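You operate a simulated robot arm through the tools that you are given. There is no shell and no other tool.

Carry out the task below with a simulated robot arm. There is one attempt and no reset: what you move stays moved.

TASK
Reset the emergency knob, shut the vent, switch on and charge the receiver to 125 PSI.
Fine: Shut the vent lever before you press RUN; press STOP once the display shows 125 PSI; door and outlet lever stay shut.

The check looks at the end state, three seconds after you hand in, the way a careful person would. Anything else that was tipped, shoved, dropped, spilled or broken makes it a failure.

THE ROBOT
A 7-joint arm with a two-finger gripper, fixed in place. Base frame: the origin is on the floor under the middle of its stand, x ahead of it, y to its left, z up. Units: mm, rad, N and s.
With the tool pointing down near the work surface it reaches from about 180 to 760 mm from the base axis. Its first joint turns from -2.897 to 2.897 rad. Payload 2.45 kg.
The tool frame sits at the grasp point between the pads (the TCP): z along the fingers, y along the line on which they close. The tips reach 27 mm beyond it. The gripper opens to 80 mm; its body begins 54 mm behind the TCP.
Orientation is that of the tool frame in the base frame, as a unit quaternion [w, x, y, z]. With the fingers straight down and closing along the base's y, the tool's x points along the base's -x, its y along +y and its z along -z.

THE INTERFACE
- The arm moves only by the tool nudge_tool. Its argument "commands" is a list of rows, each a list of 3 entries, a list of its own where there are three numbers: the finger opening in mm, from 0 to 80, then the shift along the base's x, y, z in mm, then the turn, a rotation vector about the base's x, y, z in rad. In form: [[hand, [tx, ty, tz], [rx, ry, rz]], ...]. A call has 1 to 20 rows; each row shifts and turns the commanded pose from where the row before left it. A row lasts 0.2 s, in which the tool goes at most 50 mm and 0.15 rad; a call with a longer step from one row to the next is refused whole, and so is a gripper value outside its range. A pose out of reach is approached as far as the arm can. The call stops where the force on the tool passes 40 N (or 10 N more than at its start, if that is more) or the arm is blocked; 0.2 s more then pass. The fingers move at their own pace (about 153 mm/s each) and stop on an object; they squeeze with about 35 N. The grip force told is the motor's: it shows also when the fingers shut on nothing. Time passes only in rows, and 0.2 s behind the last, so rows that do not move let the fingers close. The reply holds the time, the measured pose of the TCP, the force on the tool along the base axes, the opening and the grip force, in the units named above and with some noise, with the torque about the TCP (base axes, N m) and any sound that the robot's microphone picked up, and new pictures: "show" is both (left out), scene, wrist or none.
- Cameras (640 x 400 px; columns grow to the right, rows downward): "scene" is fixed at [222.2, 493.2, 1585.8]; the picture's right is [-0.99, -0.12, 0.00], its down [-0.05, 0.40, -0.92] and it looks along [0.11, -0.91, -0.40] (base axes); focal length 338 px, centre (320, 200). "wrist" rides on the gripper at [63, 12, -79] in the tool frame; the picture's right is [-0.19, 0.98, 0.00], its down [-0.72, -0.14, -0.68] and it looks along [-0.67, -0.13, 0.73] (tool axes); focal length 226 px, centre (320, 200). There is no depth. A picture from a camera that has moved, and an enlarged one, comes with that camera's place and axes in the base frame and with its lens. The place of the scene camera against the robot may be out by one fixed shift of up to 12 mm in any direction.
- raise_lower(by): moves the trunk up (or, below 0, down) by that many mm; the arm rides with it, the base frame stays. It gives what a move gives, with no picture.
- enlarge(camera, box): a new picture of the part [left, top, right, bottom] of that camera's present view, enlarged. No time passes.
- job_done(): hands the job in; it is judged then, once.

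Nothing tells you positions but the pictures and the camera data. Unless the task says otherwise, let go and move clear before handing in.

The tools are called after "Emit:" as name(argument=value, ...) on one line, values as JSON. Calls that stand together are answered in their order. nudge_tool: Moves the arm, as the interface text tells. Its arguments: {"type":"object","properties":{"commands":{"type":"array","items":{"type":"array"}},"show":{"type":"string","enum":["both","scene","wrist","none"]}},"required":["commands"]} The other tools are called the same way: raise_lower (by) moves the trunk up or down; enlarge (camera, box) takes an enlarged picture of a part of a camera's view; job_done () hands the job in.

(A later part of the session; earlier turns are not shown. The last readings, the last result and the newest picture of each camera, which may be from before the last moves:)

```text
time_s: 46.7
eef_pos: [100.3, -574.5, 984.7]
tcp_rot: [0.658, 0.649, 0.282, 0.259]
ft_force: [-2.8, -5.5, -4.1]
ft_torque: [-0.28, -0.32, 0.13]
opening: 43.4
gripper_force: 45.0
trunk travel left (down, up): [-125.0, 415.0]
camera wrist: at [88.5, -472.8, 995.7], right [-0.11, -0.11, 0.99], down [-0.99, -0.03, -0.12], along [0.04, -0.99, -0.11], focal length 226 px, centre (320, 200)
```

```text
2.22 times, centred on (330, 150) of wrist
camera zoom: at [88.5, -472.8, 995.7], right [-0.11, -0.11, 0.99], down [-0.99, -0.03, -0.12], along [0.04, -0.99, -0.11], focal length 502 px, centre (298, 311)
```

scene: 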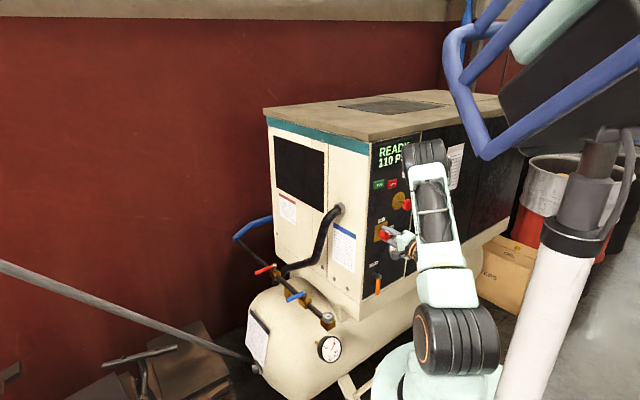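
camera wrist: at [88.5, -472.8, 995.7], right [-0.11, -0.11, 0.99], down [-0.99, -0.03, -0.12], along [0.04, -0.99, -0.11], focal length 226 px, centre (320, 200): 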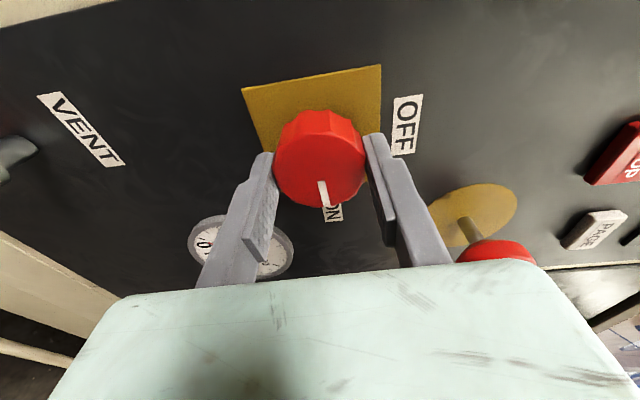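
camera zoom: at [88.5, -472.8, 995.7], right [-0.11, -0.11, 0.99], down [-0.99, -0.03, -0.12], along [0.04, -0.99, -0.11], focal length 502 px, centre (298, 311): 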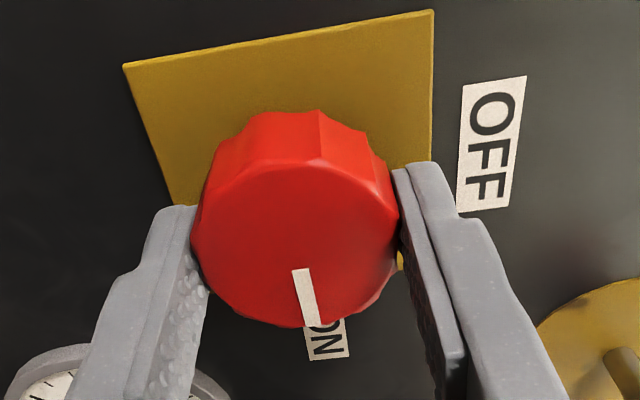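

The pointer now sits at ON. I'll open the fingers and back straight out from the selector.

Emit:
nudge_tool(commands=[[60, [0, 0, 0], [0, 0, 0]], [80, [0, 0, 0], [0, 0, 0]], [80, [-10, 10, 0], [0, 0, 0]], [80, [-20, 20, 0], [0, 0, 0]], [80, [-25, 25, 0], [0, 0, 0]], [80, [-8, 8, 0], [0, 0, 0]]], show="both")

```text
time_s: 48.1
eef_pos: [36.9, -511.1, 985.8]
tcp_rot: [0.658, 0.648, 0.282, 0.258]
ft_force: [0.1, -0.2, -0.5]
ft_torque: [-0.03, 0.04, 0.01]
opening: 80.1
gripper_force: 0.1
trunk travel left (down, up): [-125.0, 415.0]
camera wrist: at [25.6, -409.2, 996.5], right [-0.11, -0.11, 0.99], down [-0.99, -0.03, -0.11], along [0.04, -0.99, -0.11], focal length 226 px, centre (320, 200)
```

scene: 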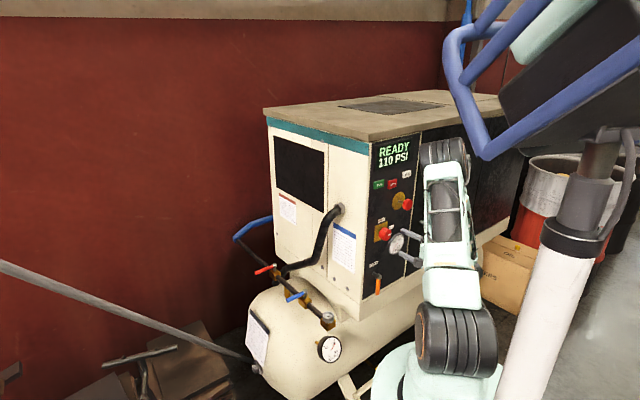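
wrist: 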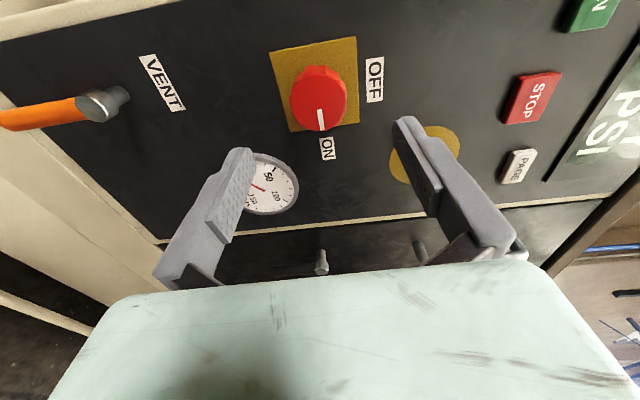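

The display reads READY 110 PSI, with the vent down, the E-stop out and the selector at ON. I'll close the fingers and move up to hover in front of STOP. Touching it while stopped is harmless and tells me the exact press depth.

Emit:
nudge_tool(commands=[[40, [-4.1, -5.1, 36], [0, 0, 0]], [0, [-4.1, -5.1, 36], [0, 0, 0]], [0, [-4.1, -5.1, 36], [0, 0, 0]], [0, [-4.1, -5.1, 36], [0, 0, 0]], [0, [-4.2, -5.2, 36.2], [0, 0, 0]]], show="both")

```text
time_s: 49.3
eef_pos: [17.2, -536.0, 1166.5]
tcp_rot: [0.659, 0.648, 0.282, 0.258]
ft_force: [0.2, -0.3, -0.4]
ft_torque: [0.01, -0.05, 0.01]
opening: 0.0
gripper_force: 30.5
trunk travel left (down, up): [-125.0, 415.0]
camera wrist: at [5.8, -434.4, 1176.9], right [-0.11, -0.11, 0.99], down [-0.99, -0.03, -0.12], along [0.04, -0.99, -0.11], focal length 226 px, centre (320, 200)
```

scene: 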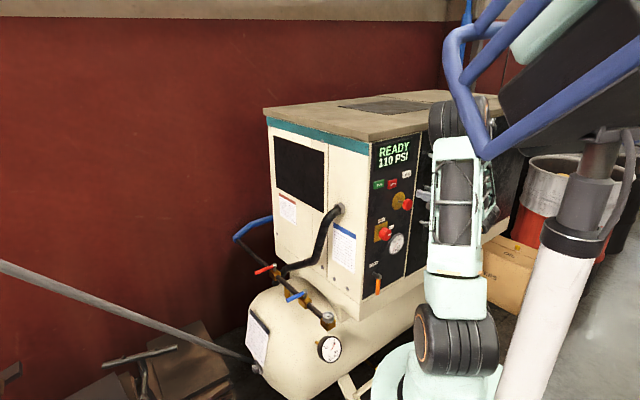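
wrist: 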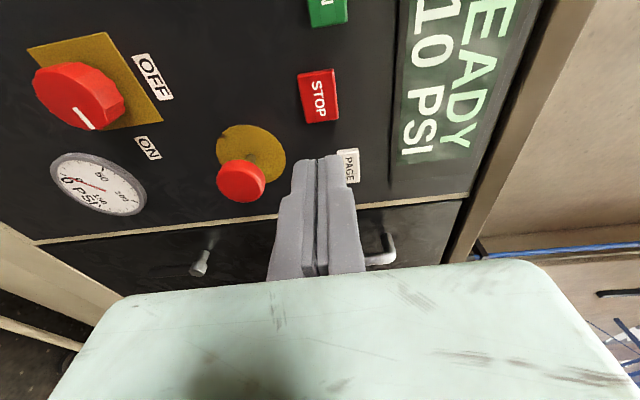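

STOP lines up at the tool's height with the fingertips ahead of it. I'll approach and touch it gently.

Emit:
nudge_tool(commands=[[0, [14, -14, 0], [0, 0, 0]], [0, [14, -14, 0], [0, 0, 0]], [0, [14, -14, 0], [0, 0, 0]], [0, [8, -8, 0], [0, 0, 0]], [0, [0, 0, 0], [0, 0, 0]]], show="wrist")

```text
time_s: 50.5
eef_pos: [67.6, -588.0, 1165.4]
tcp_rot: [0.659, 0.648, 0.282, 0.258]
ft_force: [-0.3, 0.2, -0.1]
ft_torque: [0.03, -0.01, 0.0]
opening: 0.1
gripper_force: 29.4
trunk travel left (down, up): [-125.0, 415.0]
camera wrist: at [55.7, -485.2, 1176.0], right [-0.11, -0.11, 0.99], down [-0.99, -0.03, -0.11], along [0.04, -0.99, -0.11], focal length 226 px, centre (320, 200)
```

wrist: 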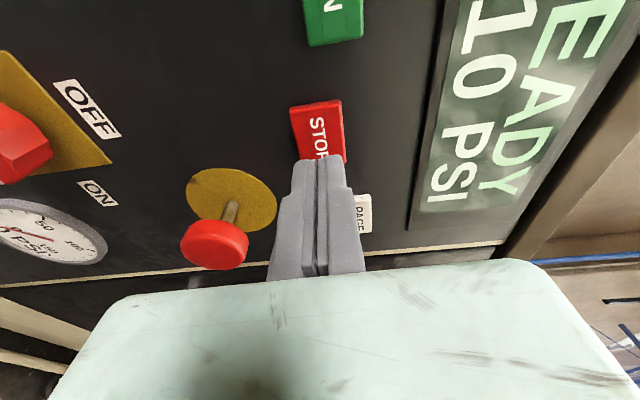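

Emit:
nudge_tool(commands=[[0, [2.1, -2.1, 0], [0, 0, 0]], [0, [2.1, -2.1, 0], [0, 0, 0]], [0, [0, 0, 0], [0, 0, 0]]], show="none")

Emit:
nudge_tool(commands=[[0, [1.4, -1.4, 0], [0, 0, 0]], [0, [0, 0, 0], [0, 0, 0]]], show="none")

Emit:
nudge_tool(commands=[[0, [1.4, -1.4, 0], [0, 0, 0]], [0, [0, 0, 0], [0, 0, 0]]], show="wrist")

```text
time_s: 51.3
eef_pos: [70.7, -591.5, 1165.3]
tcp_rot: [0.658, 0.648, 0.283, 0.258]
ft_force: [0.3, -0.1, 0.8]
ft_torque: [0.02, 0.0, -0.01]
opening: 0.1
gripper_force: 29.9
trunk travel left (down, up): [-125.0, 415.0]
```

```text
time_s: 51.9
eef_pos: [71.9, -592.3, 1165.8]
tcp_rot: [0.658, 0.648, 0.282, 0.258]
ft_force: [0.0, -1.1, 0.8]
ft_torque: [-0.03, 0.02, 0.0]
opening: 0.0
gripper_force: 30.3
trunk travel left (down, up): [-125.0, 415.0]
```

```text
time_s: 52.5
eef_pos: [74.2, -594.0, 1165.3]
tcp_rot: [0.659, 0.648, 0.282, 0.258]
ft_force: [-1.0, -0.2, -0.1]
ft_torque: [-0.01, -0.03, -0.02]
opening: 0.1
gripper_force: 29.8
trunk travel left (down, up): [-125.0, 415.0]
camera wrist: at [62.2, -492.4, 1176.4], right [-0.11, -0.11, 0.99], down [-0.99, -0.03, -0.11], along [0.04, -0.99, -0.11], focal length 226 px, centre (320, 200)
```

wrist: 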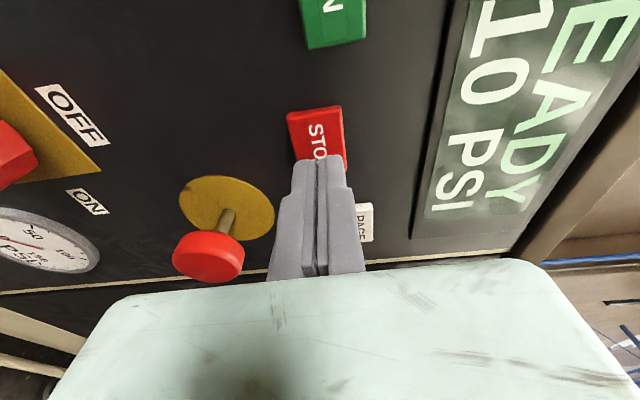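

Emit:
nudge_tool(commands=[[0, [1.4, -1.4, 0], [0, 0, 0]], [0, [0, 0, 0], [0, 0, 0]]], show="none")

Emit:
nudge_tool(commands=[[0, [1.4, -1.4, 0], [0, 0, 0]], [0, [0, 0, 0], [0, 0, 0]]], show="none")

Emit:
nudge_tool(commands=[[0, [1.4, -1.4, 0], [0, 0, 0]], [0, [0, 0, 0], [0, 0, 0]]], show="wrist")

```text
time_s: 53.1
eef_pos: [75.6, -596.0, 1165.7]
tcp_rot: [0.658, 0.649, 0.282, 0.258]
ft_force: [0.2, -0.2, -0.2]
ft_torque: [0.0, 0.01, 0.03]
opening: 0.1
gripper_force: 30.2
trunk travel left (down, up): [-125.0, 415.0]
```

```text
time_s: 53.7
eef_pos: [75.7, -596.6, 1166.1]
tcp_rot: [0.658, 0.649, 0.282, 0.258]
ft_force: [0.8, -0.1, 0.3]
ft_torque: [-0.01, 0.01, -0.02]
opening: 0.0
gripper_force: 30.0
trunk travel left (down, up): [-125.0, 415.0]
```

```text
time_s: 54.3
eef_pos: [78.2, -597.0, 1165.1]
tcp_rot: [0.659, 0.648, 0.281, 0.258]
ft_force: [-0.1, -0.4, -0.7]
ft_torque: [0.0, -0.03, 0.02]
opening: 0.0
gripper_force: 29.2
trunk travel left (down, up): [-125.0, 415.0]
camera wrist: at [66.4, -496.3, 1176.1], right [-0.11, -0.11, 0.99], down [-0.99, -0.03, -0.11], along [0.04, -0.99, -0.11], focal length 226 px, centre (320, 200)
```

wrist: 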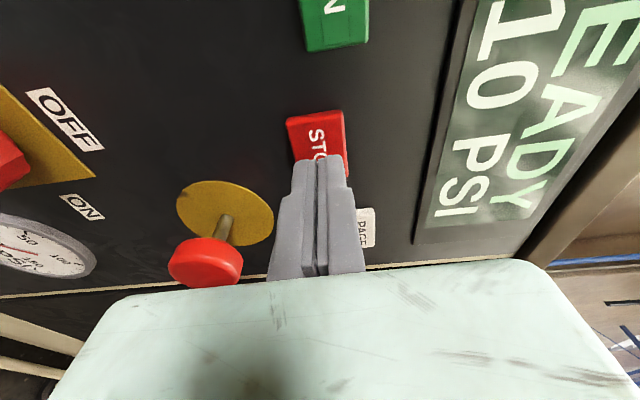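

Emit:
nudge_tool(commands=[[0, [1.2, -1.2, 0], [0, 0, 0]], [0, [0, 0, 0], [0, 0, 0]]], show="none")

Emit:
nudge_tool(commands=[[0, [1.2, -1.2, 0], [0, 0, 0]], [0, [0, 0, 0], [0, 0, 0]]], show="none")

Emit:
nudge_tool(commands=[[0, [1.2, -1.2, 0], [0, 0, 0]], [0, [0, 0, 0], [0, 0, 0]]], show="wrist")

```text
time_s: 54.9
eef_pos: [78.8, -599.2, 1166.4]
tcp_rot: [0.658, 0.649, 0.282, 0.257]
ft_force: [0.1, -0.9, 0.3]
ft_torque: [0.0, -0.01, -0.01]
opening: 0.0
gripper_force: 30.0
trunk travel left (down, up): [-125.0, 415.0]
```

```text
time_s: 55.5
eef_pos: [81.1, -601.1, 1165.8]
tcp_rot: [0.658, 0.649, 0.282, 0.259]
ft_force: [0.2, 0.6, 0.1]
ft_torque: [0.02, -0.05, 0.02]
opening: 0.4
gripper_force: 29.7
trunk travel left (down, up): [-125.0, 415.0]
```

```text
time_s: 56.1
eef_pos: [81.4, -603.1, 1166.9]
tcp_rot: [0.658, 0.649, 0.282, 0.257]
ft_force: [0.3, -0.3, -0.6]
ft_torque: [-0.03, 0.0, -0.01]
opening: 0.0
gripper_force: 30.2
trunk travel left (down, up): [-125.0, 415.0]
camera wrist: at [70.1, -500.1, 1176.2], right [-0.11, -0.11, 0.99], down [-0.99, -0.03, -0.11], along [0.04, -0.99, -0.11], focal length 226 px, centre (320, 200)
```

wrist: 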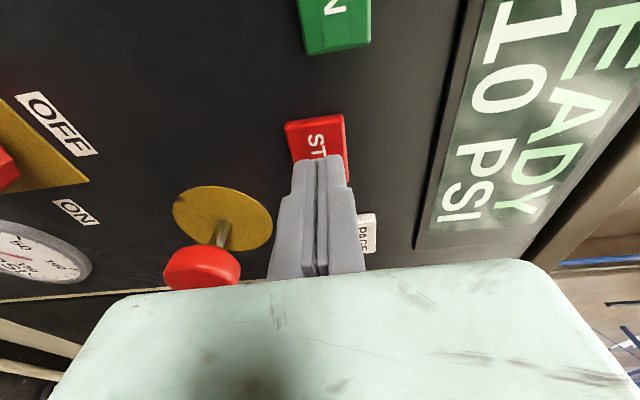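

Emit:
nudge_tool(commands=[[0, [1.2, -1.2, 0], [0, 0, 0]], [0, [0, 0, 0], [0, 0, 0]]], show="none")

Emit:
nudge_tool(commands=[[0, [1.2, -1.2, 0], [0, 0, 0]], [0, [0, 0, 0], [0, 0, 0]]], show="none")

Emit:
nudge_tool(commands=[[0, [1.2, -1.2, 0], [0, 0, 0]], [0, [0, 0, 0], [0, 0, 0]]], show="both")

```text
time_s: 56.7
eef_pos: [83.0, -604.2, 1165.7]
tcp_rot: [0.659, 0.648, 0.282, 0.258]
ft_force: [0.3, 0.1, 0.3]
ft_torque: [0.02, -0.01, -0.01]
opening: 0.1
gripper_force: 29.8
trunk travel left (down, up): [-125.0, 415.0]
```

```text
time_s: 57.3
eef_pos: [85.6, -603.9, 1163.9]
tcp_rot: [0.658, 0.648, 0.282, 0.259]
ft_force: [-0.1, 0.5, 0.8]
ft_torque: [0.03, 0.0, -0.02]
opening: 0.2
gripper_force: 30.1
trunk travel left (down, up): [-125.0, 415.0]
```

```text
time_s: 57.9
eef_pos: [85.3, -605.4, 1165.5]
tcp_rot: [0.658, 0.648, 0.282, 0.258]
ft_force: [-0.5, 0.0, 0.6]
ft_torque: [-0.03, 0.01, 0.01]
opening: 0.2
gripper_force: 30.1
trunk travel left (down, up): [-125.0, 415.0]
camera wrist: at [73.9, -503.5, 1176.3], right [-0.11, -0.11, 0.99], down [-0.99, -0.03, -0.11], along [0.04, -0.99, -0.11], focal length 226 px, centre (320, 200)
```

scene: 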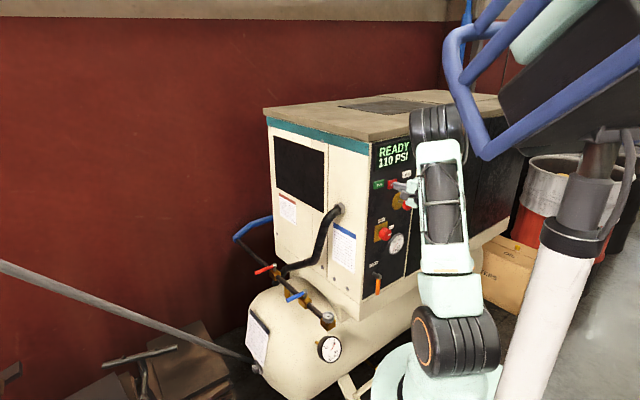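
wrist: 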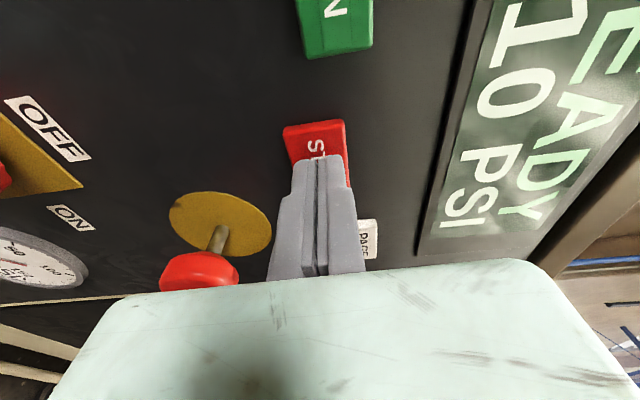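

Emit:
enlarge(camera="scene", box=[365, 135, 435, 215])

Emit:
enlarge(camera="wrist", box=[240, 90, 400, 220])

```text
5.00 times, centred on (400, 175) of scene
camera zoom: at [222.2, 493.2, 1585.8], right [-0.99, -0.12, 0.0], down [-0.05, 0.4, -0.92], along [0.11, -0.91, -0.4], focal length 1688 px, centre (-80, 325)
```

zoom: 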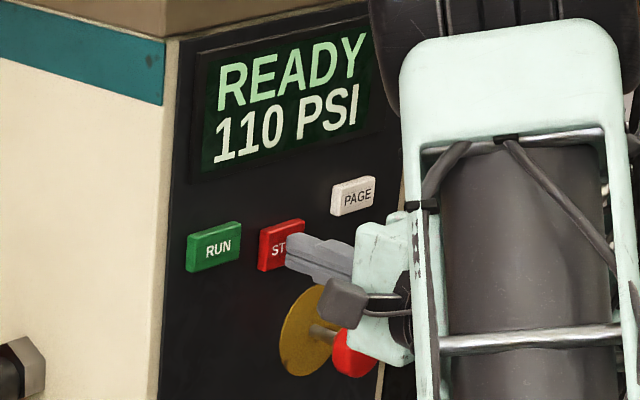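

```text
3.08 times, centred on (320, 155) of wrist
camera zoom: at [73.9, -503.5, 1176.3], right [-0.11, -0.11, 0.99], down [-0.99, -0.03, -0.11], along [0.04, -0.99, -0.11], focal length 696 px, centre (320, 338)
```

zoom: 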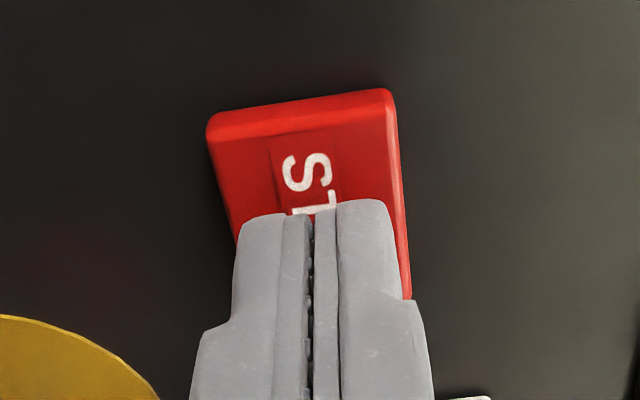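

Emit:
nudge_tool(commands=[[0, [1.2, -1.2, 0], [0, 0, 0]], [0, [0, 0, 0], [0, 0, 0]]], show="none")

Emit:
nudge_tool(commands=[[0, [1.2, -1.2, 0], [0, 0, 0]], [0, [0, 0, 0], [0, 0, 0]]], show="none")

Emit:
nudge_tool(commands=[[0, [1.2, -1.2, 0], [0, 0, 0]], [0, [0, 0, 0], [0, 0, 0]]], show="wrist")

Emit:
enlarge(camera="wrist", box=[240, 90, 400, 220])

```text
time_s: 58.5
eef_pos: [87.3, -606.4, 1166.3]
tcp_rot: [0.658, 0.648, 0.283, 0.258]
ft_force: [0.3, 0.5, 0.2]
ft_torque: [-0.01, -0.02, 0.0]
opening: 0.2
gripper_force: 29.5
trunk travel left (down, up): [-125.0, 415.0]
```

```text
time_s: 59.1
eef_pos: [87.3, -607.4, 1166.4]
tcp_rot: [0.658, 0.649, 0.282, 0.257]
ft_force: [-0.1, 0.2, 0.1]
ft_torque: [0.0, -0.02, 0.0]
opening: 0.0
gripper_force: 30.2
trunk travel left (down, up): [-125.0, 415.0]
```

```text
time_s: 59.7
eef_pos: [89.0, -610.6, 1165.4]
tcp_rot: [0.659, 0.648, 0.282, 0.258]
ft_force: [-0.3, -0.3, 0.6]
ft_torque: [0.02, -0.01, -0.04]
opening: 0.0
gripper_force: 30.2
trunk travel left (down, up): [-125.0, 415.0]
camera wrist: at [77.1, -507.3, 1176.3], right [-0.11, -0.11, 0.99], down [-0.99, -0.03, -0.12], along [0.04, -0.99, -0.11], focal length 226 px, centre (320, 200)
```

wrist: 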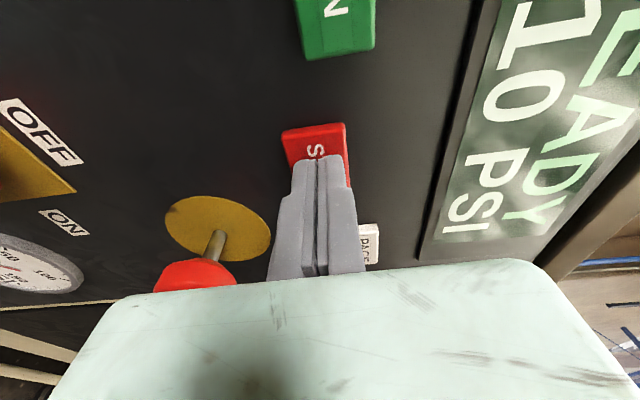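

```text
3.08 times, centred on (320, 155) of wrist
camera zoom: at [77.1, -507.3, 1176.3], right [-0.11, -0.11, 0.99], down [-0.99, -0.03, -0.12], along [0.04, -0.99, -0.11], focal length 696 px, centre (320, 338)
```

zoom: 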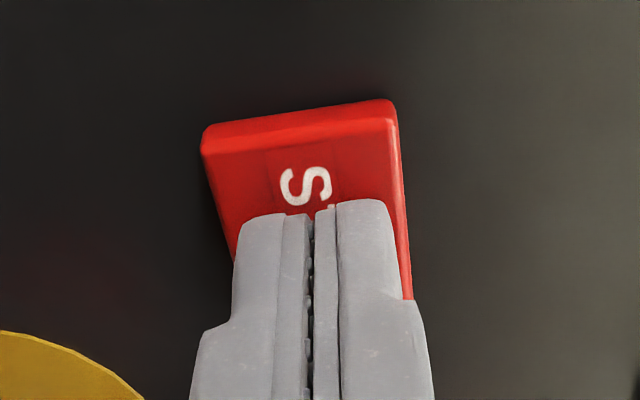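

No contact yet, and the closed fingertips seem to reach less far than when open. I'll keep stepping in gently until I feel the button.

Emit:
nudge_tool(commands=[[0, [1.2, -1.2, 0], [0, 0, 0]], [0, [0, 0, 0], [0, 0, 0]]], show="none")

Emit:
nudge_tool(commands=[[0, [1.2, -1.2, 0], [0, 0, 0]], [0, [0, 0, 0], [0, 0, 0]]], show="none")

Emit:
nudge_tool(commands=[[0, [1.2, -1.2, 0], [0, 0, 0]], [0, [0, 0, 0], [0, 0, 0]]], show="wrist")

Emit:
enlarge(camera="wrist", box=[240, 90, 400, 220])

Emit:
enlarge(camera="scene", box=[375, 165, 425, 215])

```text
time_s: 60.3
eef_pos: [90.6, -611.1, 1165.5]
tcp_rot: [0.658, 0.649, 0.282, 0.258]
ft_force: [-2.3, -0.1, 0.4]
ft_torque: [-0.01, 0.0, 0.01]
opening: 6.0
gripper_force: 30.1
trunk travel left (down, up): [-125.0, 415.0]
```

```text
time_s: 60.9
eef_pos: [90.9, -612.5, 1166.4]
tcp_rot: [0.658, 0.648, 0.282, 0.258]
ft_force: [-0.9, 1.7, -0.1]
ft_torque: [-0.03, -0.02, 0.03]
opening: 6.0
gripper_force: 30.1
trunk travel left (down, up): [-125.0, 415.0]
heard: click
```

```text
time_s: 61.5
eef_pos: [90.7, -612.4, 1165.1]
tcp_rot: [0.658, 0.649, 0.282, 0.258]
ft_force: [-1.8, 2.0, -1.2]
ft_torque: [-0.01, 0.01, 0.04]
opening: 5.9
gripper_force: 29.7
trunk travel left (down, up): [-125.0, 415.0]
camera wrist: at [80.3, -510.4, 1176.4], right [-0.11, -0.11, 0.99], down [-0.99, -0.03, -0.12], along [0.04, -0.99, -0.11], focal length 226 px, centre (320, 200)
```

wrist: 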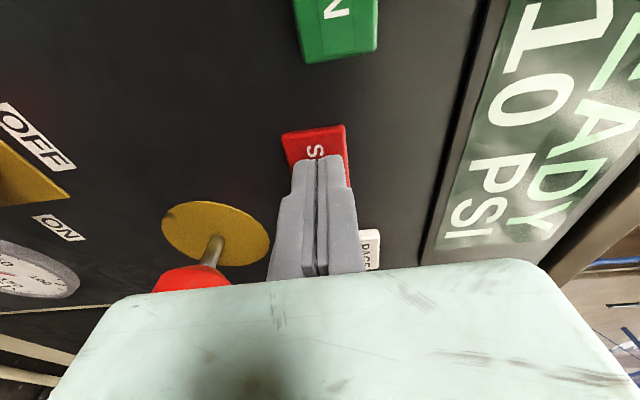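

```text
3.08 times, centred on (320, 155) of wrist
camera zoom: at [80.3, -510.4, 1176.4], right [-0.11, -0.11, 0.99], down [-0.99, -0.03, -0.12], along [0.04, -0.99, -0.11], focal length 696 px, centre (320, 338)
```

zoom: 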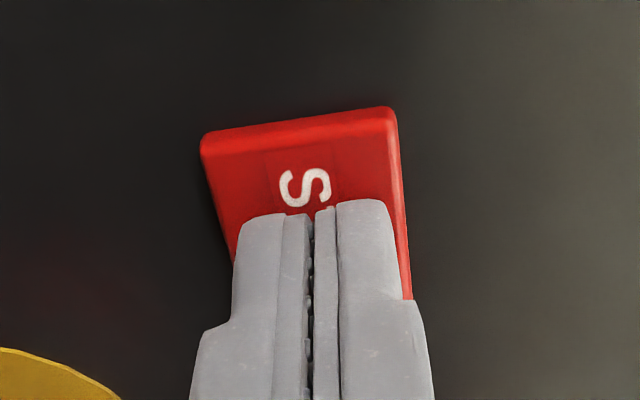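

```text
8.00 times, centred on (400, 190) of scene
camera zoom: at [222.2, 493.2, 1585.8], right [-0.99, -0.12, 0.0], down [-0.05, 0.4, -0.92], along [0.11, -0.91, -0.4], focal length 2701 px, centre (-320, 280)
```

zoom: 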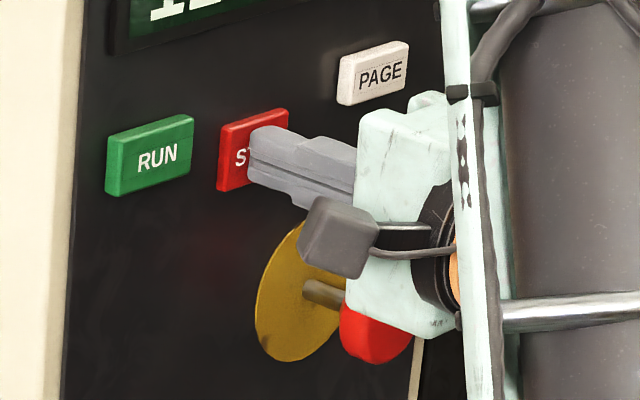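

I heard a click, so STOP presses at a TCP distance of about 17–18 mm on my panel scale. I'll back off 15 mm and check the display is unchanged.

Emit:
nudge_tool(commands=[[0, [-5, 5, 0], [0, 0, 0]], [0, [-6, 6, 0], [0, 0, 0]], [0, [0, 0, 0], [0, 0, 0]]], show="both")

Emit:
enlarge(camera="scene", box=[365, 130, 435, 210])

```text
time_s: 62.3
eef_pos: [82.0, -602.0, 1166.4]
tcp_rot: [0.658, 0.649, 0.282, 0.257]
ft_force: [0.7, 0.4, 0.4]
ft_torque: [-0.02, 0.0, 0.01]
opening: 0.0
gripper_force: 29.9
trunk travel left (down, up): [-125.0, 415.0]
camera wrist: at [69.3, -499.9, 1176.1], right [-0.11, -0.11, 0.99], down [-0.99, -0.03, -0.12], along [0.04, -0.99, -0.11], focal length 226 px, centre (320, 200)
```

scene: 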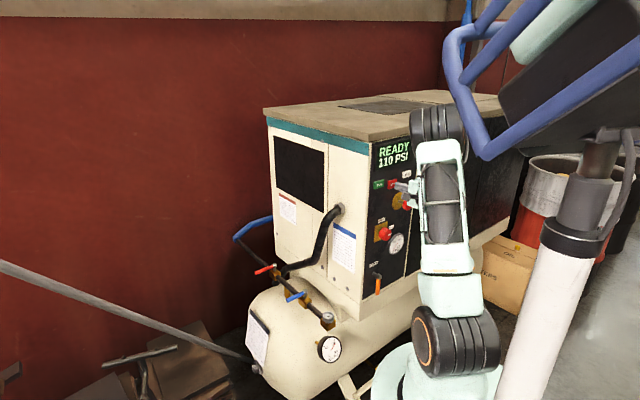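
wrist: 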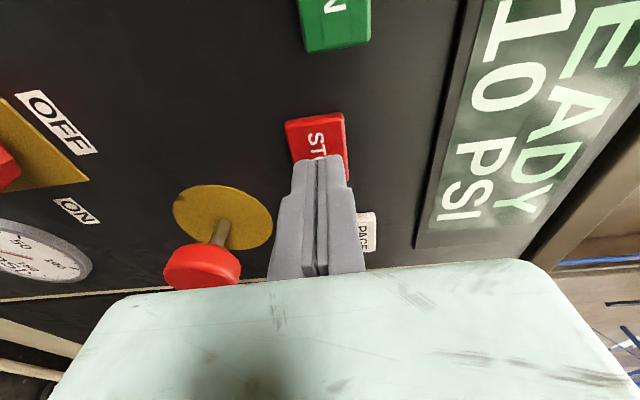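

```text
5.00 times, centred on (400, 170) of scene
camera zoom: at [222.2, 493.2, 1585.8], right [-0.99, -0.12, 0.0], down [-0.05, 0.4, -0.92], along [0.11, -0.91, -0.4], focal length 1688 px, centre (-80, 350)
```

zoom: 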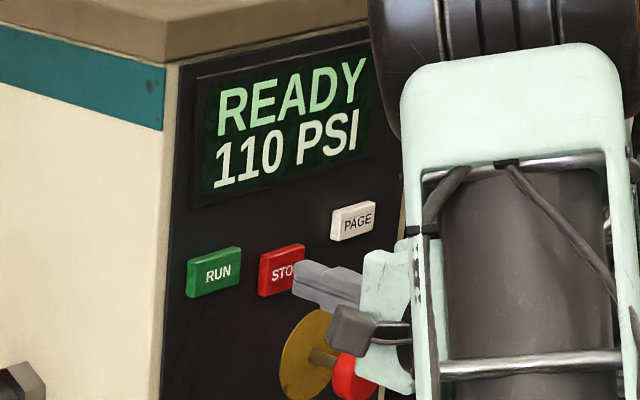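

The display still reads READY 110 PSI. Now I'll shift across to hover in front of RUN, without touching it yet.

Emit:
nudge_tool(commands=[[0, [24.4, 24.4, 7.5], [0, 0, 0]], [0, [24.4, 24.4, 7.5], [0, 0, 0]], [0, [0, 0, 0], [0, 0, 0]]], show="both")

Emit:
enlarge(camera="scene", box=[365, 130, 435, 210])

Emit:
enlarge(camera="wrist", box=[240, 90, 400, 220])

Emit:
enlarge(camera="scene", box=[310, 325, 350, 365])

```text
time_s: 63.1
eef_pos: [130.4, -552.7, 1182.0]
tcp_rot: [0.659, 0.648, 0.282, 0.258]
ft_force: [0.0, -0.3, -0.3]
ft_torque: [-0.01, -0.03, -0.02]
opening: 0.0
gripper_force: 29.4
trunk travel left (down, up): [-125.0, 415.0]
camera wrist: at [118.5, -450.6, 1191.8], right [-0.11, -0.11, 0.99], down [-0.99, -0.03, -0.11], along [0.04, -0.99, -0.11], focal length 226 px, centre (320, 200)
```

scene: 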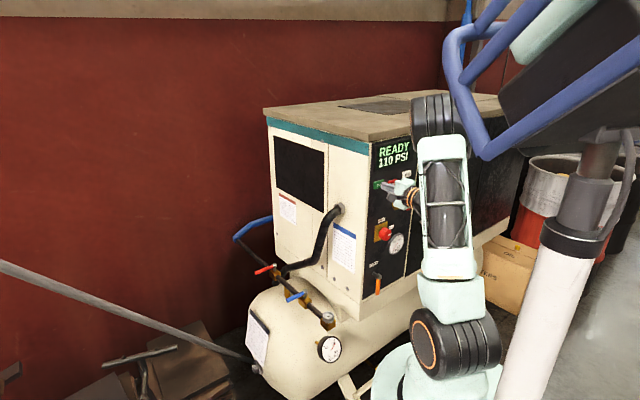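
wrist: 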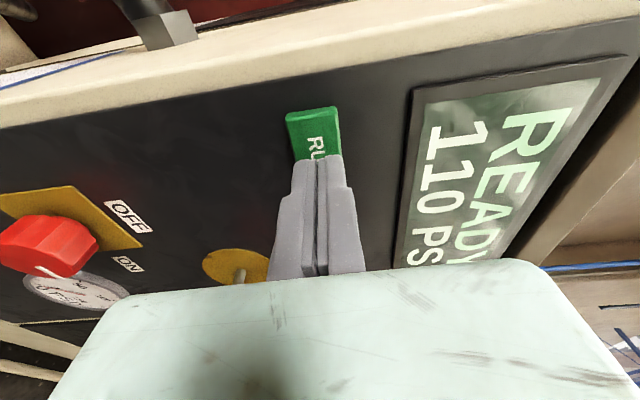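

```text
5.00 times, centred on (400, 170) of scene
camera zoom: at [222.2, 493.2, 1585.8], right [-0.99, -0.12, 0.0], down [-0.05, 0.4, -0.92], along [0.11, -0.91, -0.4], focal length 1688 px, centre (-80, 350)
```

zoom: 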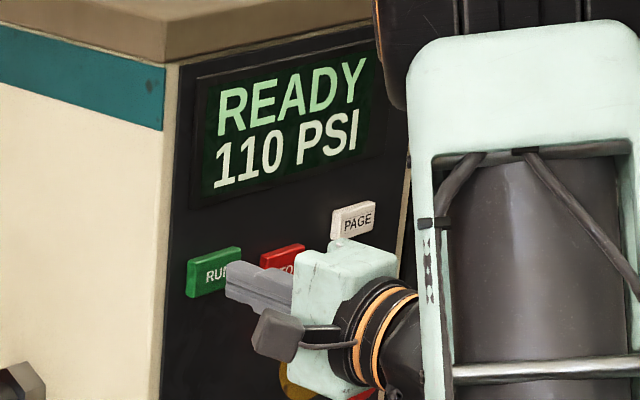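

```text
3.08 times, centred on (320, 155) of wrist
camera zoom: at [118.5, -450.6, 1191.8], right [-0.11, -0.11, 0.99], down [-0.99, -0.03, -0.11], along [0.04, -0.99, -0.11], focal length 696 px, centre (320, 338)
```

zoom: 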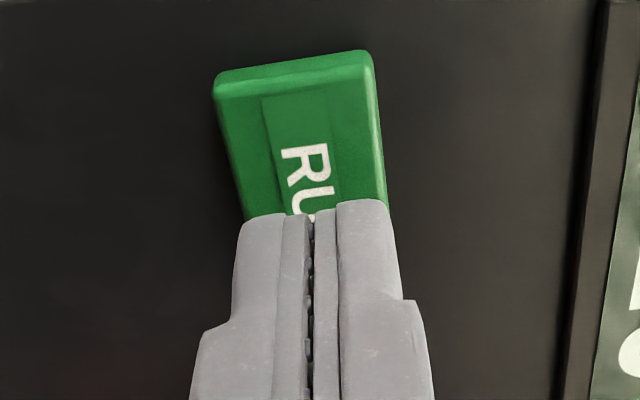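

```text
10.00 times, centred on (330, 345) of scene
camera zoom: at [222.2, 493.2, 1585.8], right [-0.99, -0.12, 0.0], down [-0.05, 0.4, -0.92], along [0.11, -0.91, -0.4], focal length 3376 px, centre (220, -1250)
```

zoom: 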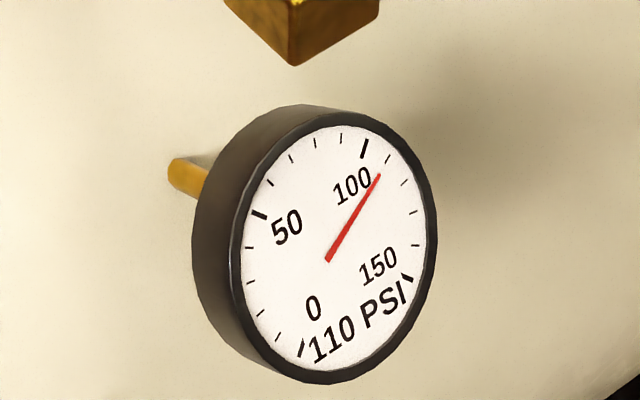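

Everything is set: the vent is shut, the E-stop is out, the selector is ON and the gauge reads 110. I'll press RUN and go straight back to the STOP hover in one go.

Emit:
nudge_tool(commands=[[0, [12.2, -12.2, 0], [0, 0, 0]], [0, [0, 0, 0], [0, 0, 0]], [0, [-12.2, 12.2, 0], [0, 0, 0]], [0, [-24.4, -24.4, -7.5], [0, 0, 0]], [0, [-24.4, -24.4, -7.5], [0, 0, 0]]], show="both")

Emit:
enlarge(camera="scene", box=[365, 130, 435, 210])

Emit:
enlarge(camera="scene", box=[310, 325, 350, 365])

```text
time_s: 64.3
eef_pos: [81.6, -603.6, 1165.8]
tcp_rot: [0.658, 0.648, 0.283, 0.259]
ft_force: [-0.3, -0.1, 0.3]
ft_torque: [-0.01, 0.01, 0.04]
opening: 0.0
gripper_force: 29.9
trunk travel left (down, up): [-125.0, 415.0]
heard: click
camera wrist: at [70.6, -501.3, 1176.5], right [-0.11, -0.11, 0.99], down [-0.99, -0.03, -0.11], along [0.04, -0.99, -0.11], focal length 226 px, centre (320, 200)
```

scene: 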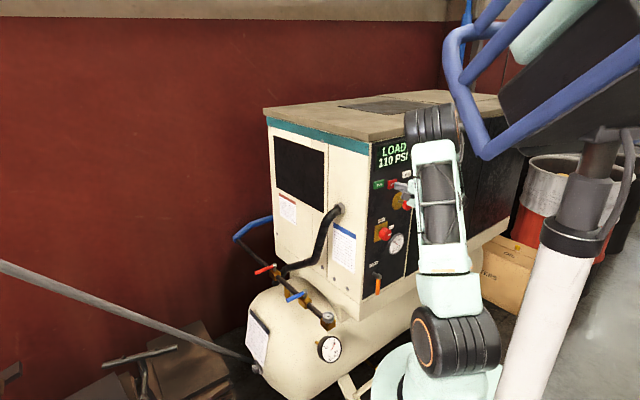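
wrist: 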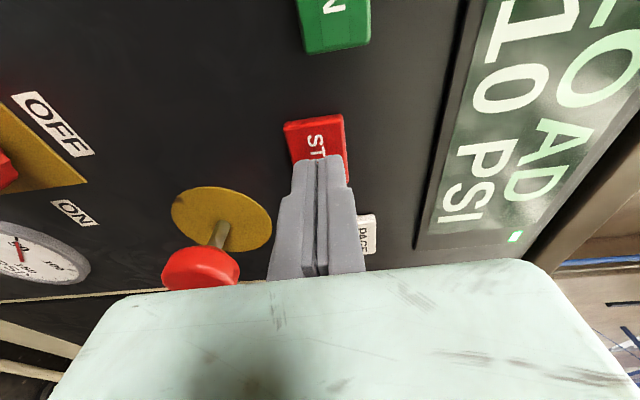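

```text
5.00 times, centred on (400, 170) of scene
camera zoom: at [222.2, 493.2, 1585.8], right [-0.99, -0.12, 0.0], down [-0.05, 0.4, -0.92], along [0.11, -0.91, -0.4], focal length 1688 px, centre (-80, 350)
```

zoom: 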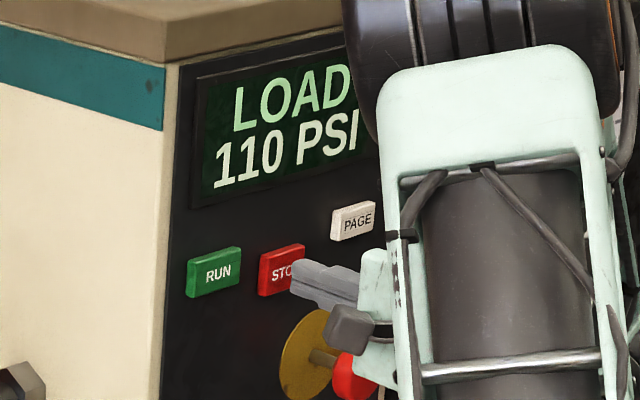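

```text
10.00 times, centred on (330, 345) of scene
camera zoom: at [222.2, 493.2, 1585.8], right [-0.99, -0.12, 0.0], down [-0.05, 0.4, -0.92], along [0.11, -0.91, -0.4], focal length 3376 px, centre (220, -1250)
```

zoom: 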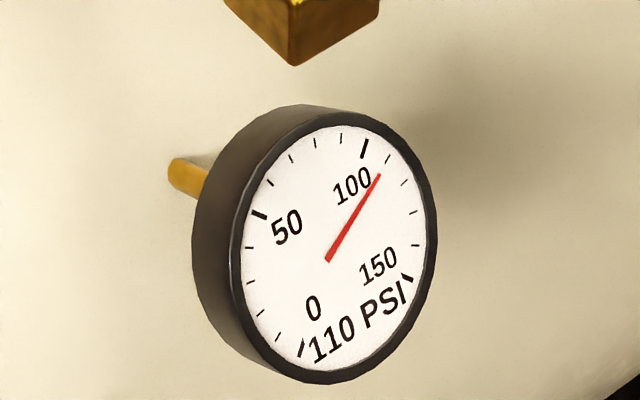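

RUN clicked, the display shows LOAD, and it's still at 110 PSI. I'm hovering at STOP. I'll edge a little closer and wait in short intervals.

Emit:
nudge_tool(commands=[[0, [3.5, -3.5, 0], [0, 0, 0]], [0, [0, 0, 0], [0, 0, 0]], [0, [0, 0, 0], [0, 0, 0]]], show="both")

Emit:
enlarge(camera="scene", box=[365, 130, 435, 210])

```text
time_s: 65.1
eef_pos: [84.3, -605.3, 1165.5]
tcp_rot: [0.659, 0.648, 0.282, 0.258]
ft_force: [-0.2, -0.6, 0.0]
ft_torque: [0.0, 0.02, 0.02]
opening: 0.0
gripper_force: 29.7
trunk travel left (down, up): [-125.0, 415.0]
camera wrist: at [74.1, -503.5, 1176.7], right [-0.11, -0.11, 0.99], down [-0.99, -0.03, -0.11], along [0.04, -0.99, -0.11], focal length 226 px, centre (320, 200)
```

scene: 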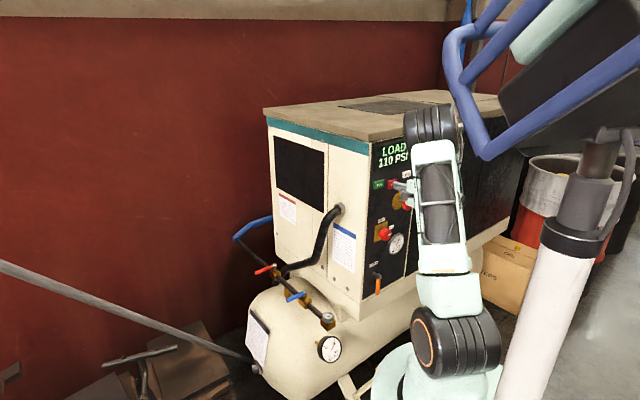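
wrist: 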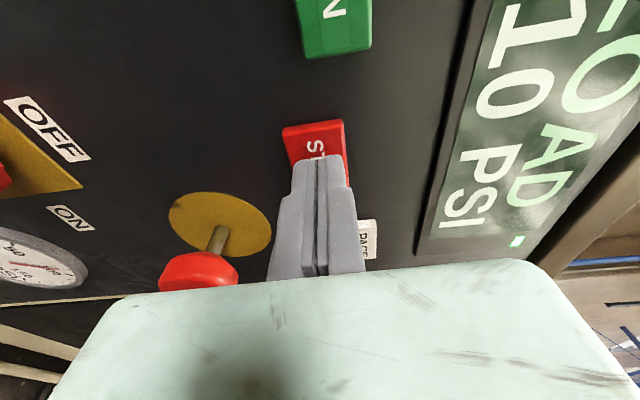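

```text
5.00 times, centred on (400, 170) of scene
camera zoom: at [222.2, 493.2, 1585.8], right [-0.99, -0.12, 0.0], down [-0.05, 0.4, -0.92], along [0.11, -0.91, -0.4], focal length 1688 px, centre (-80, 350)
```

zoom: 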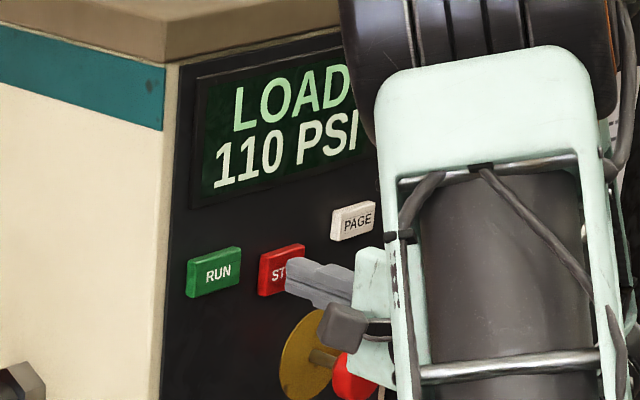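

It's still 110 PSI while the panel's own gauge builds up. I'll keep waiting in short steps.

Emit:
nudge_tool(commands=[[0, [0, 0, 0], [0, 0, 0]], [0, [0, 0, 0], [0, 0, 0]], [0, [0, 0, 0], [0, 0, 0]], [0, [0, 0, 0], [0, 0, 0]]], show="scene")

Emit:
enlarge(camera="scene", box=[365, 130, 435, 210])

Emit:
enlarge(camera="scene", box=[380, 225, 420, 265])

```text
time_s: 66.1
eef_pos: [86.5, -606.1, 1166.7]
tcp_rot: [0.659, 0.648, 0.281, 0.258]
ft_force: [0.1, -0.3, -0.2]
ft_torque: [-0.05, 0.01, 0.03]
opening: 0.0
gripper_force: 30.2
trunk travel left (down, up): [-125.0, 415.0]
```

scene: 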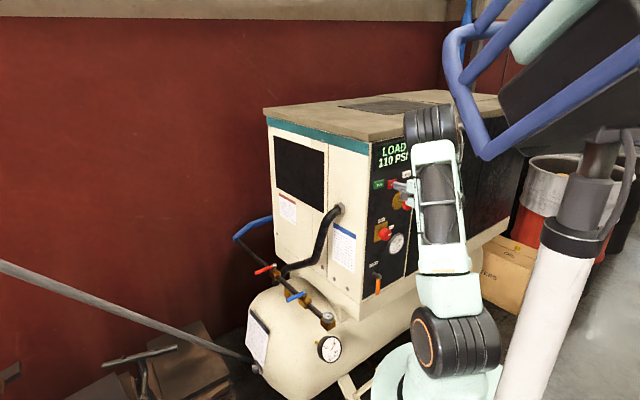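

```text
5.00 times, centred on (400, 170) of scene
camera zoom: at [222.2, 493.2, 1585.8], right [-0.99, -0.12, 0.0], down [-0.05, 0.4, -0.92], along [0.11, -0.91, -0.4], focal length 1688 px, centre (-80, 350)
```

zoom: 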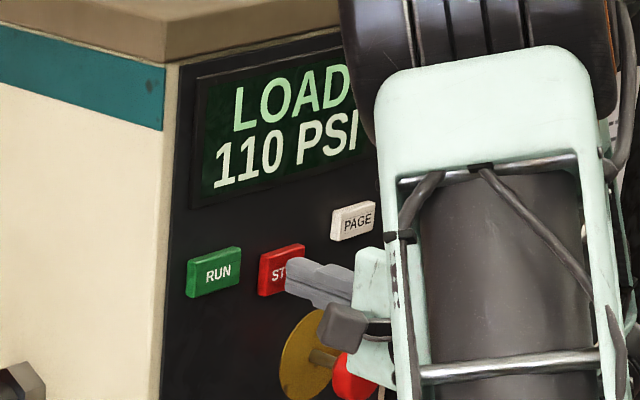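

```text
10.00 times, centred on (400, 245) of scene
camera zoom: at [222.2, 493.2, 1585.8], right [-0.99, -0.12, 0.0], down [-0.05, 0.4, -0.92], along [0.11, -0.91, -0.4], focal length 3376 px, centre (-480, -250)
```

zoom: 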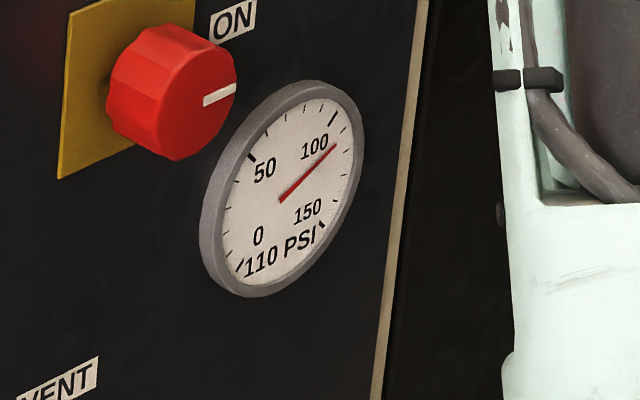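

The panel gauge has now reached 110 as well, so receiver charging should begin. I'll wait in shorter steps.

Emit:
nudge_tool(commands=[[0, [0, 0, 0], [0, 0, 0]], [0, [0, 0, 0], [0, 0, 0]], [0, [0, 0, 0], [0, 0, 0]]], show="scene")

Emit:
enlarge(camera="scene", box=[365, 130, 435, 210])

```text
time_s: 66.9
eef_pos: [85.5, -605.6, 1166.3]
tcp_rot: [0.659, 0.648, 0.282, 0.258]
ft_force: [0.5, 0.5, 0.2]
ft_torque: [0.0, 0.01, 0.0]
opening: 0.1
gripper_force: 29.8
trunk travel left (down, up): [-125.0, 415.0]
```

scene: 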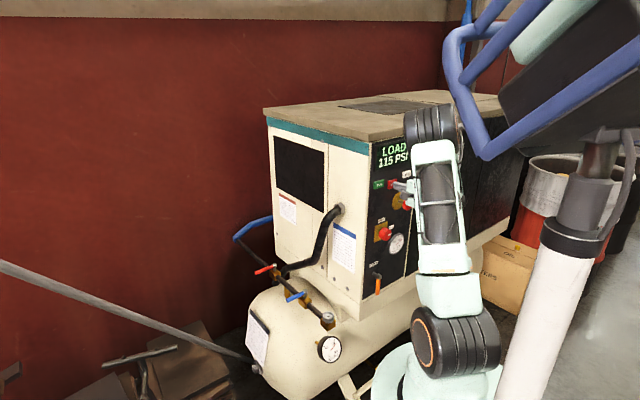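

```text
5.00 times, centred on (400, 170) of scene
camera zoom: at [222.2, 493.2, 1585.8], right [-0.99, -0.12, 0.0], down [-0.05, 0.4, -0.92], along [0.11, -0.91, -0.4], focal length 1688 px, centre (-80, 350)
```

zoom: 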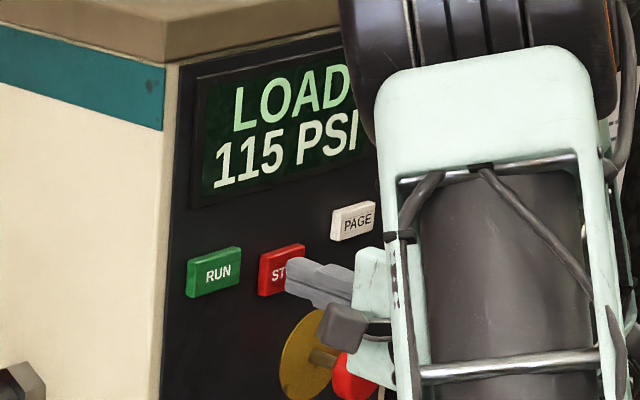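

Emit:
enlarge(camera="scene", box=[310, 325, 350, 365])

Emit:
enlarge(camera="scene", box=[380, 225, 420, 265])

```text
10.00 times, centred on (330, 345) of scene
camera zoom: at [222.2, 493.2, 1585.8], right [-0.99, -0.12, 0.0], down [-0.05, 0.4, -0.92], along [0.11, -0.91, -0.4], focal length 3376 px, centre (220, -1250)
```

zoom: 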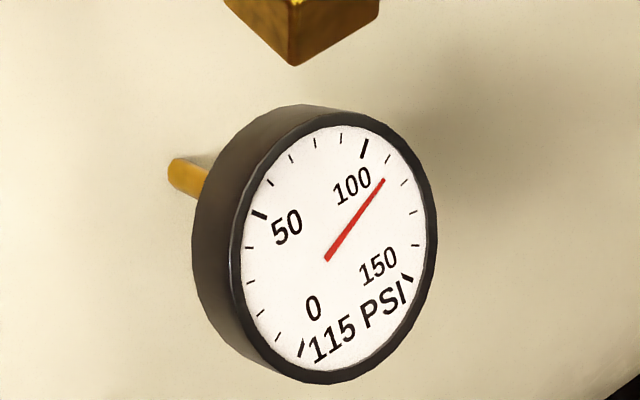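

```text
10.00 times, centred on (400, 245) of scene
camera zoom: at [222.2, 493.2, 1585.8], right [-0.99, -0.12, 0.0], down [-0.05, 0.4, -0.92], along [0.11, -0.91, -0.4], focal length 3376 px, centre (-480, -250)
```

zoom: 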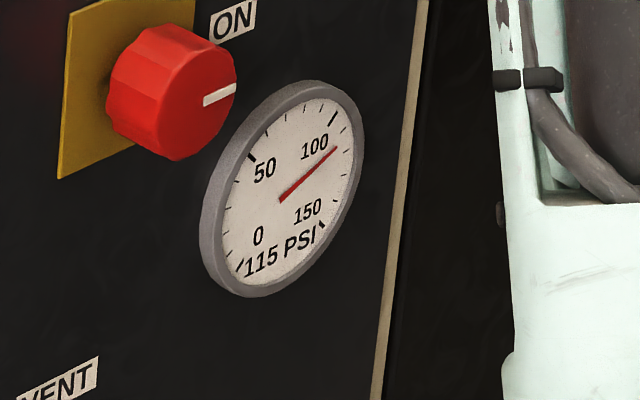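

The readouts step in 5s and now show 115 PSI. I'll wait in half-second steps.

Emit:
nudge_tool(commands=[[0, [0, 0, 0], [0, 0, 0]], [0, [0, 0, 0], [0, 0, 0]]], show="scene")

Emit:
enlarge(camera="scene", box=[365, 130, 435, 210])

Emit:
enlarge(camera="scene", box=[310, 325, 350, 365])

```text
time_s: 67.5
eef_pos: [85.7, -604.8, 1165.7]
tcp_rot: [0.658, 0.649, 0.282, 0.258]
ft_force: [-0.8, -0.8, 0.0]
ft_torque: [0.01, 0.02, -0.01]
opening: 0.0
gripper_force: 29.9
trunk travel left (down, up): [-125.0, 415.0]
```

scene: 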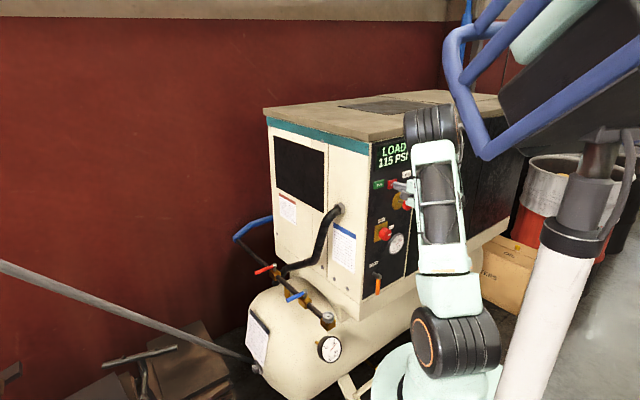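

```text
5.00 times, centred on (400, 170) of scene
camera zoom: at [222.2, 493.2, 1585.8], right [-0.99, -0.12, 0.0], down [-0.05, 0.4, -0.92], along [0.11, -0.91, -0.4], focal length 1688 px, centre (-80, 350)
```

zoom: 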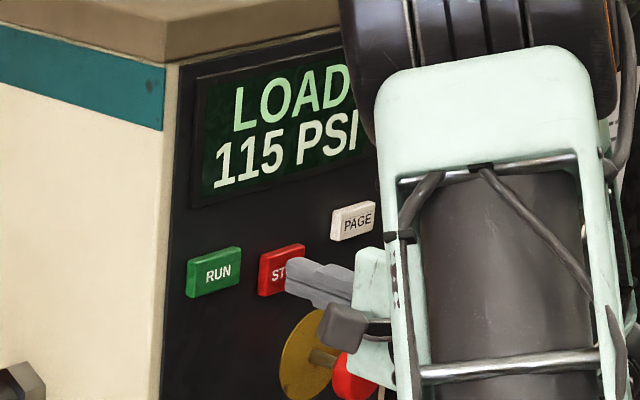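

```text
10.00 times, centred on (330, 345) of scene
camera zoom: at [222.2, 493.2, 1585.8], right [-0.99, -0.12, 0.0], down [-0.05, 0.4, -0.92], along [0.11, -0.91, -0.4], focal length 3376 px, centre (220, -1250)
```

zoom: 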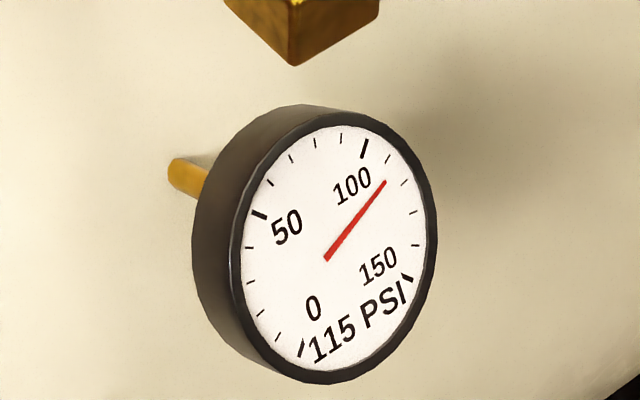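

The tank needle reads about 114 and climbs 1–2 PSI per second. I'll keep waiting.

Emit:
nudge_tool(commands=[[0, [0, 0, 0], [0, 0, 0]], [0, [0, 0, 0], [0, 0, 0]], [0, [0, 0, 0], [0, 0, 0]], [0, [0, 0, 0], [0, 0, 0]]], show="scene")

Emit:
enlarge(camera="scene", box=[310, 325, 350, 365])

```text
time_s: 68.5
eef_pos: [85.1, -604.9, 1165.6]
tcp_rot: [0.658, 0.648, 0.283, 0.258]
ft_force: [-0.4, -0.7, 0.4]
ft_torque: [0.0, -0.01, -0.02]
opening: 0.0
gripper_force: 30.0
trunk travel left (down, up): [-125.0, 415.0]
```

scene: 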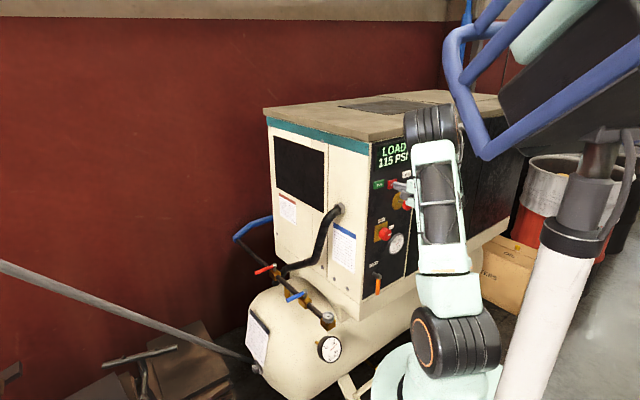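

```text
10.00 times, centred on (330, 345) of scene
camera zoom: at [222.2, 493.2, 1585.8], right [-0.99, -0.12, 0.0], down [-0.05, 0.4, -0.92], along [0.11, -0.91, -0.4], focal length 3376 px, centre (220, -1250)
```

zoom: 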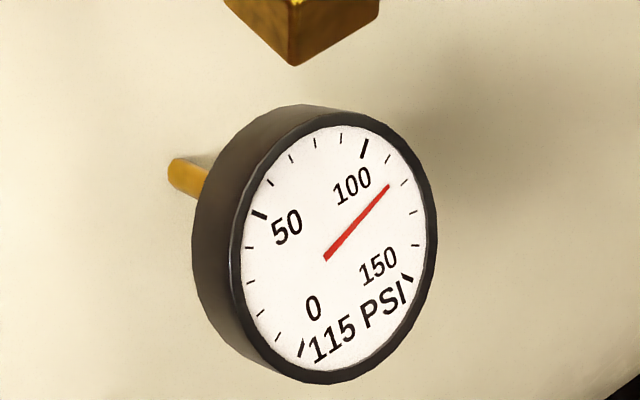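

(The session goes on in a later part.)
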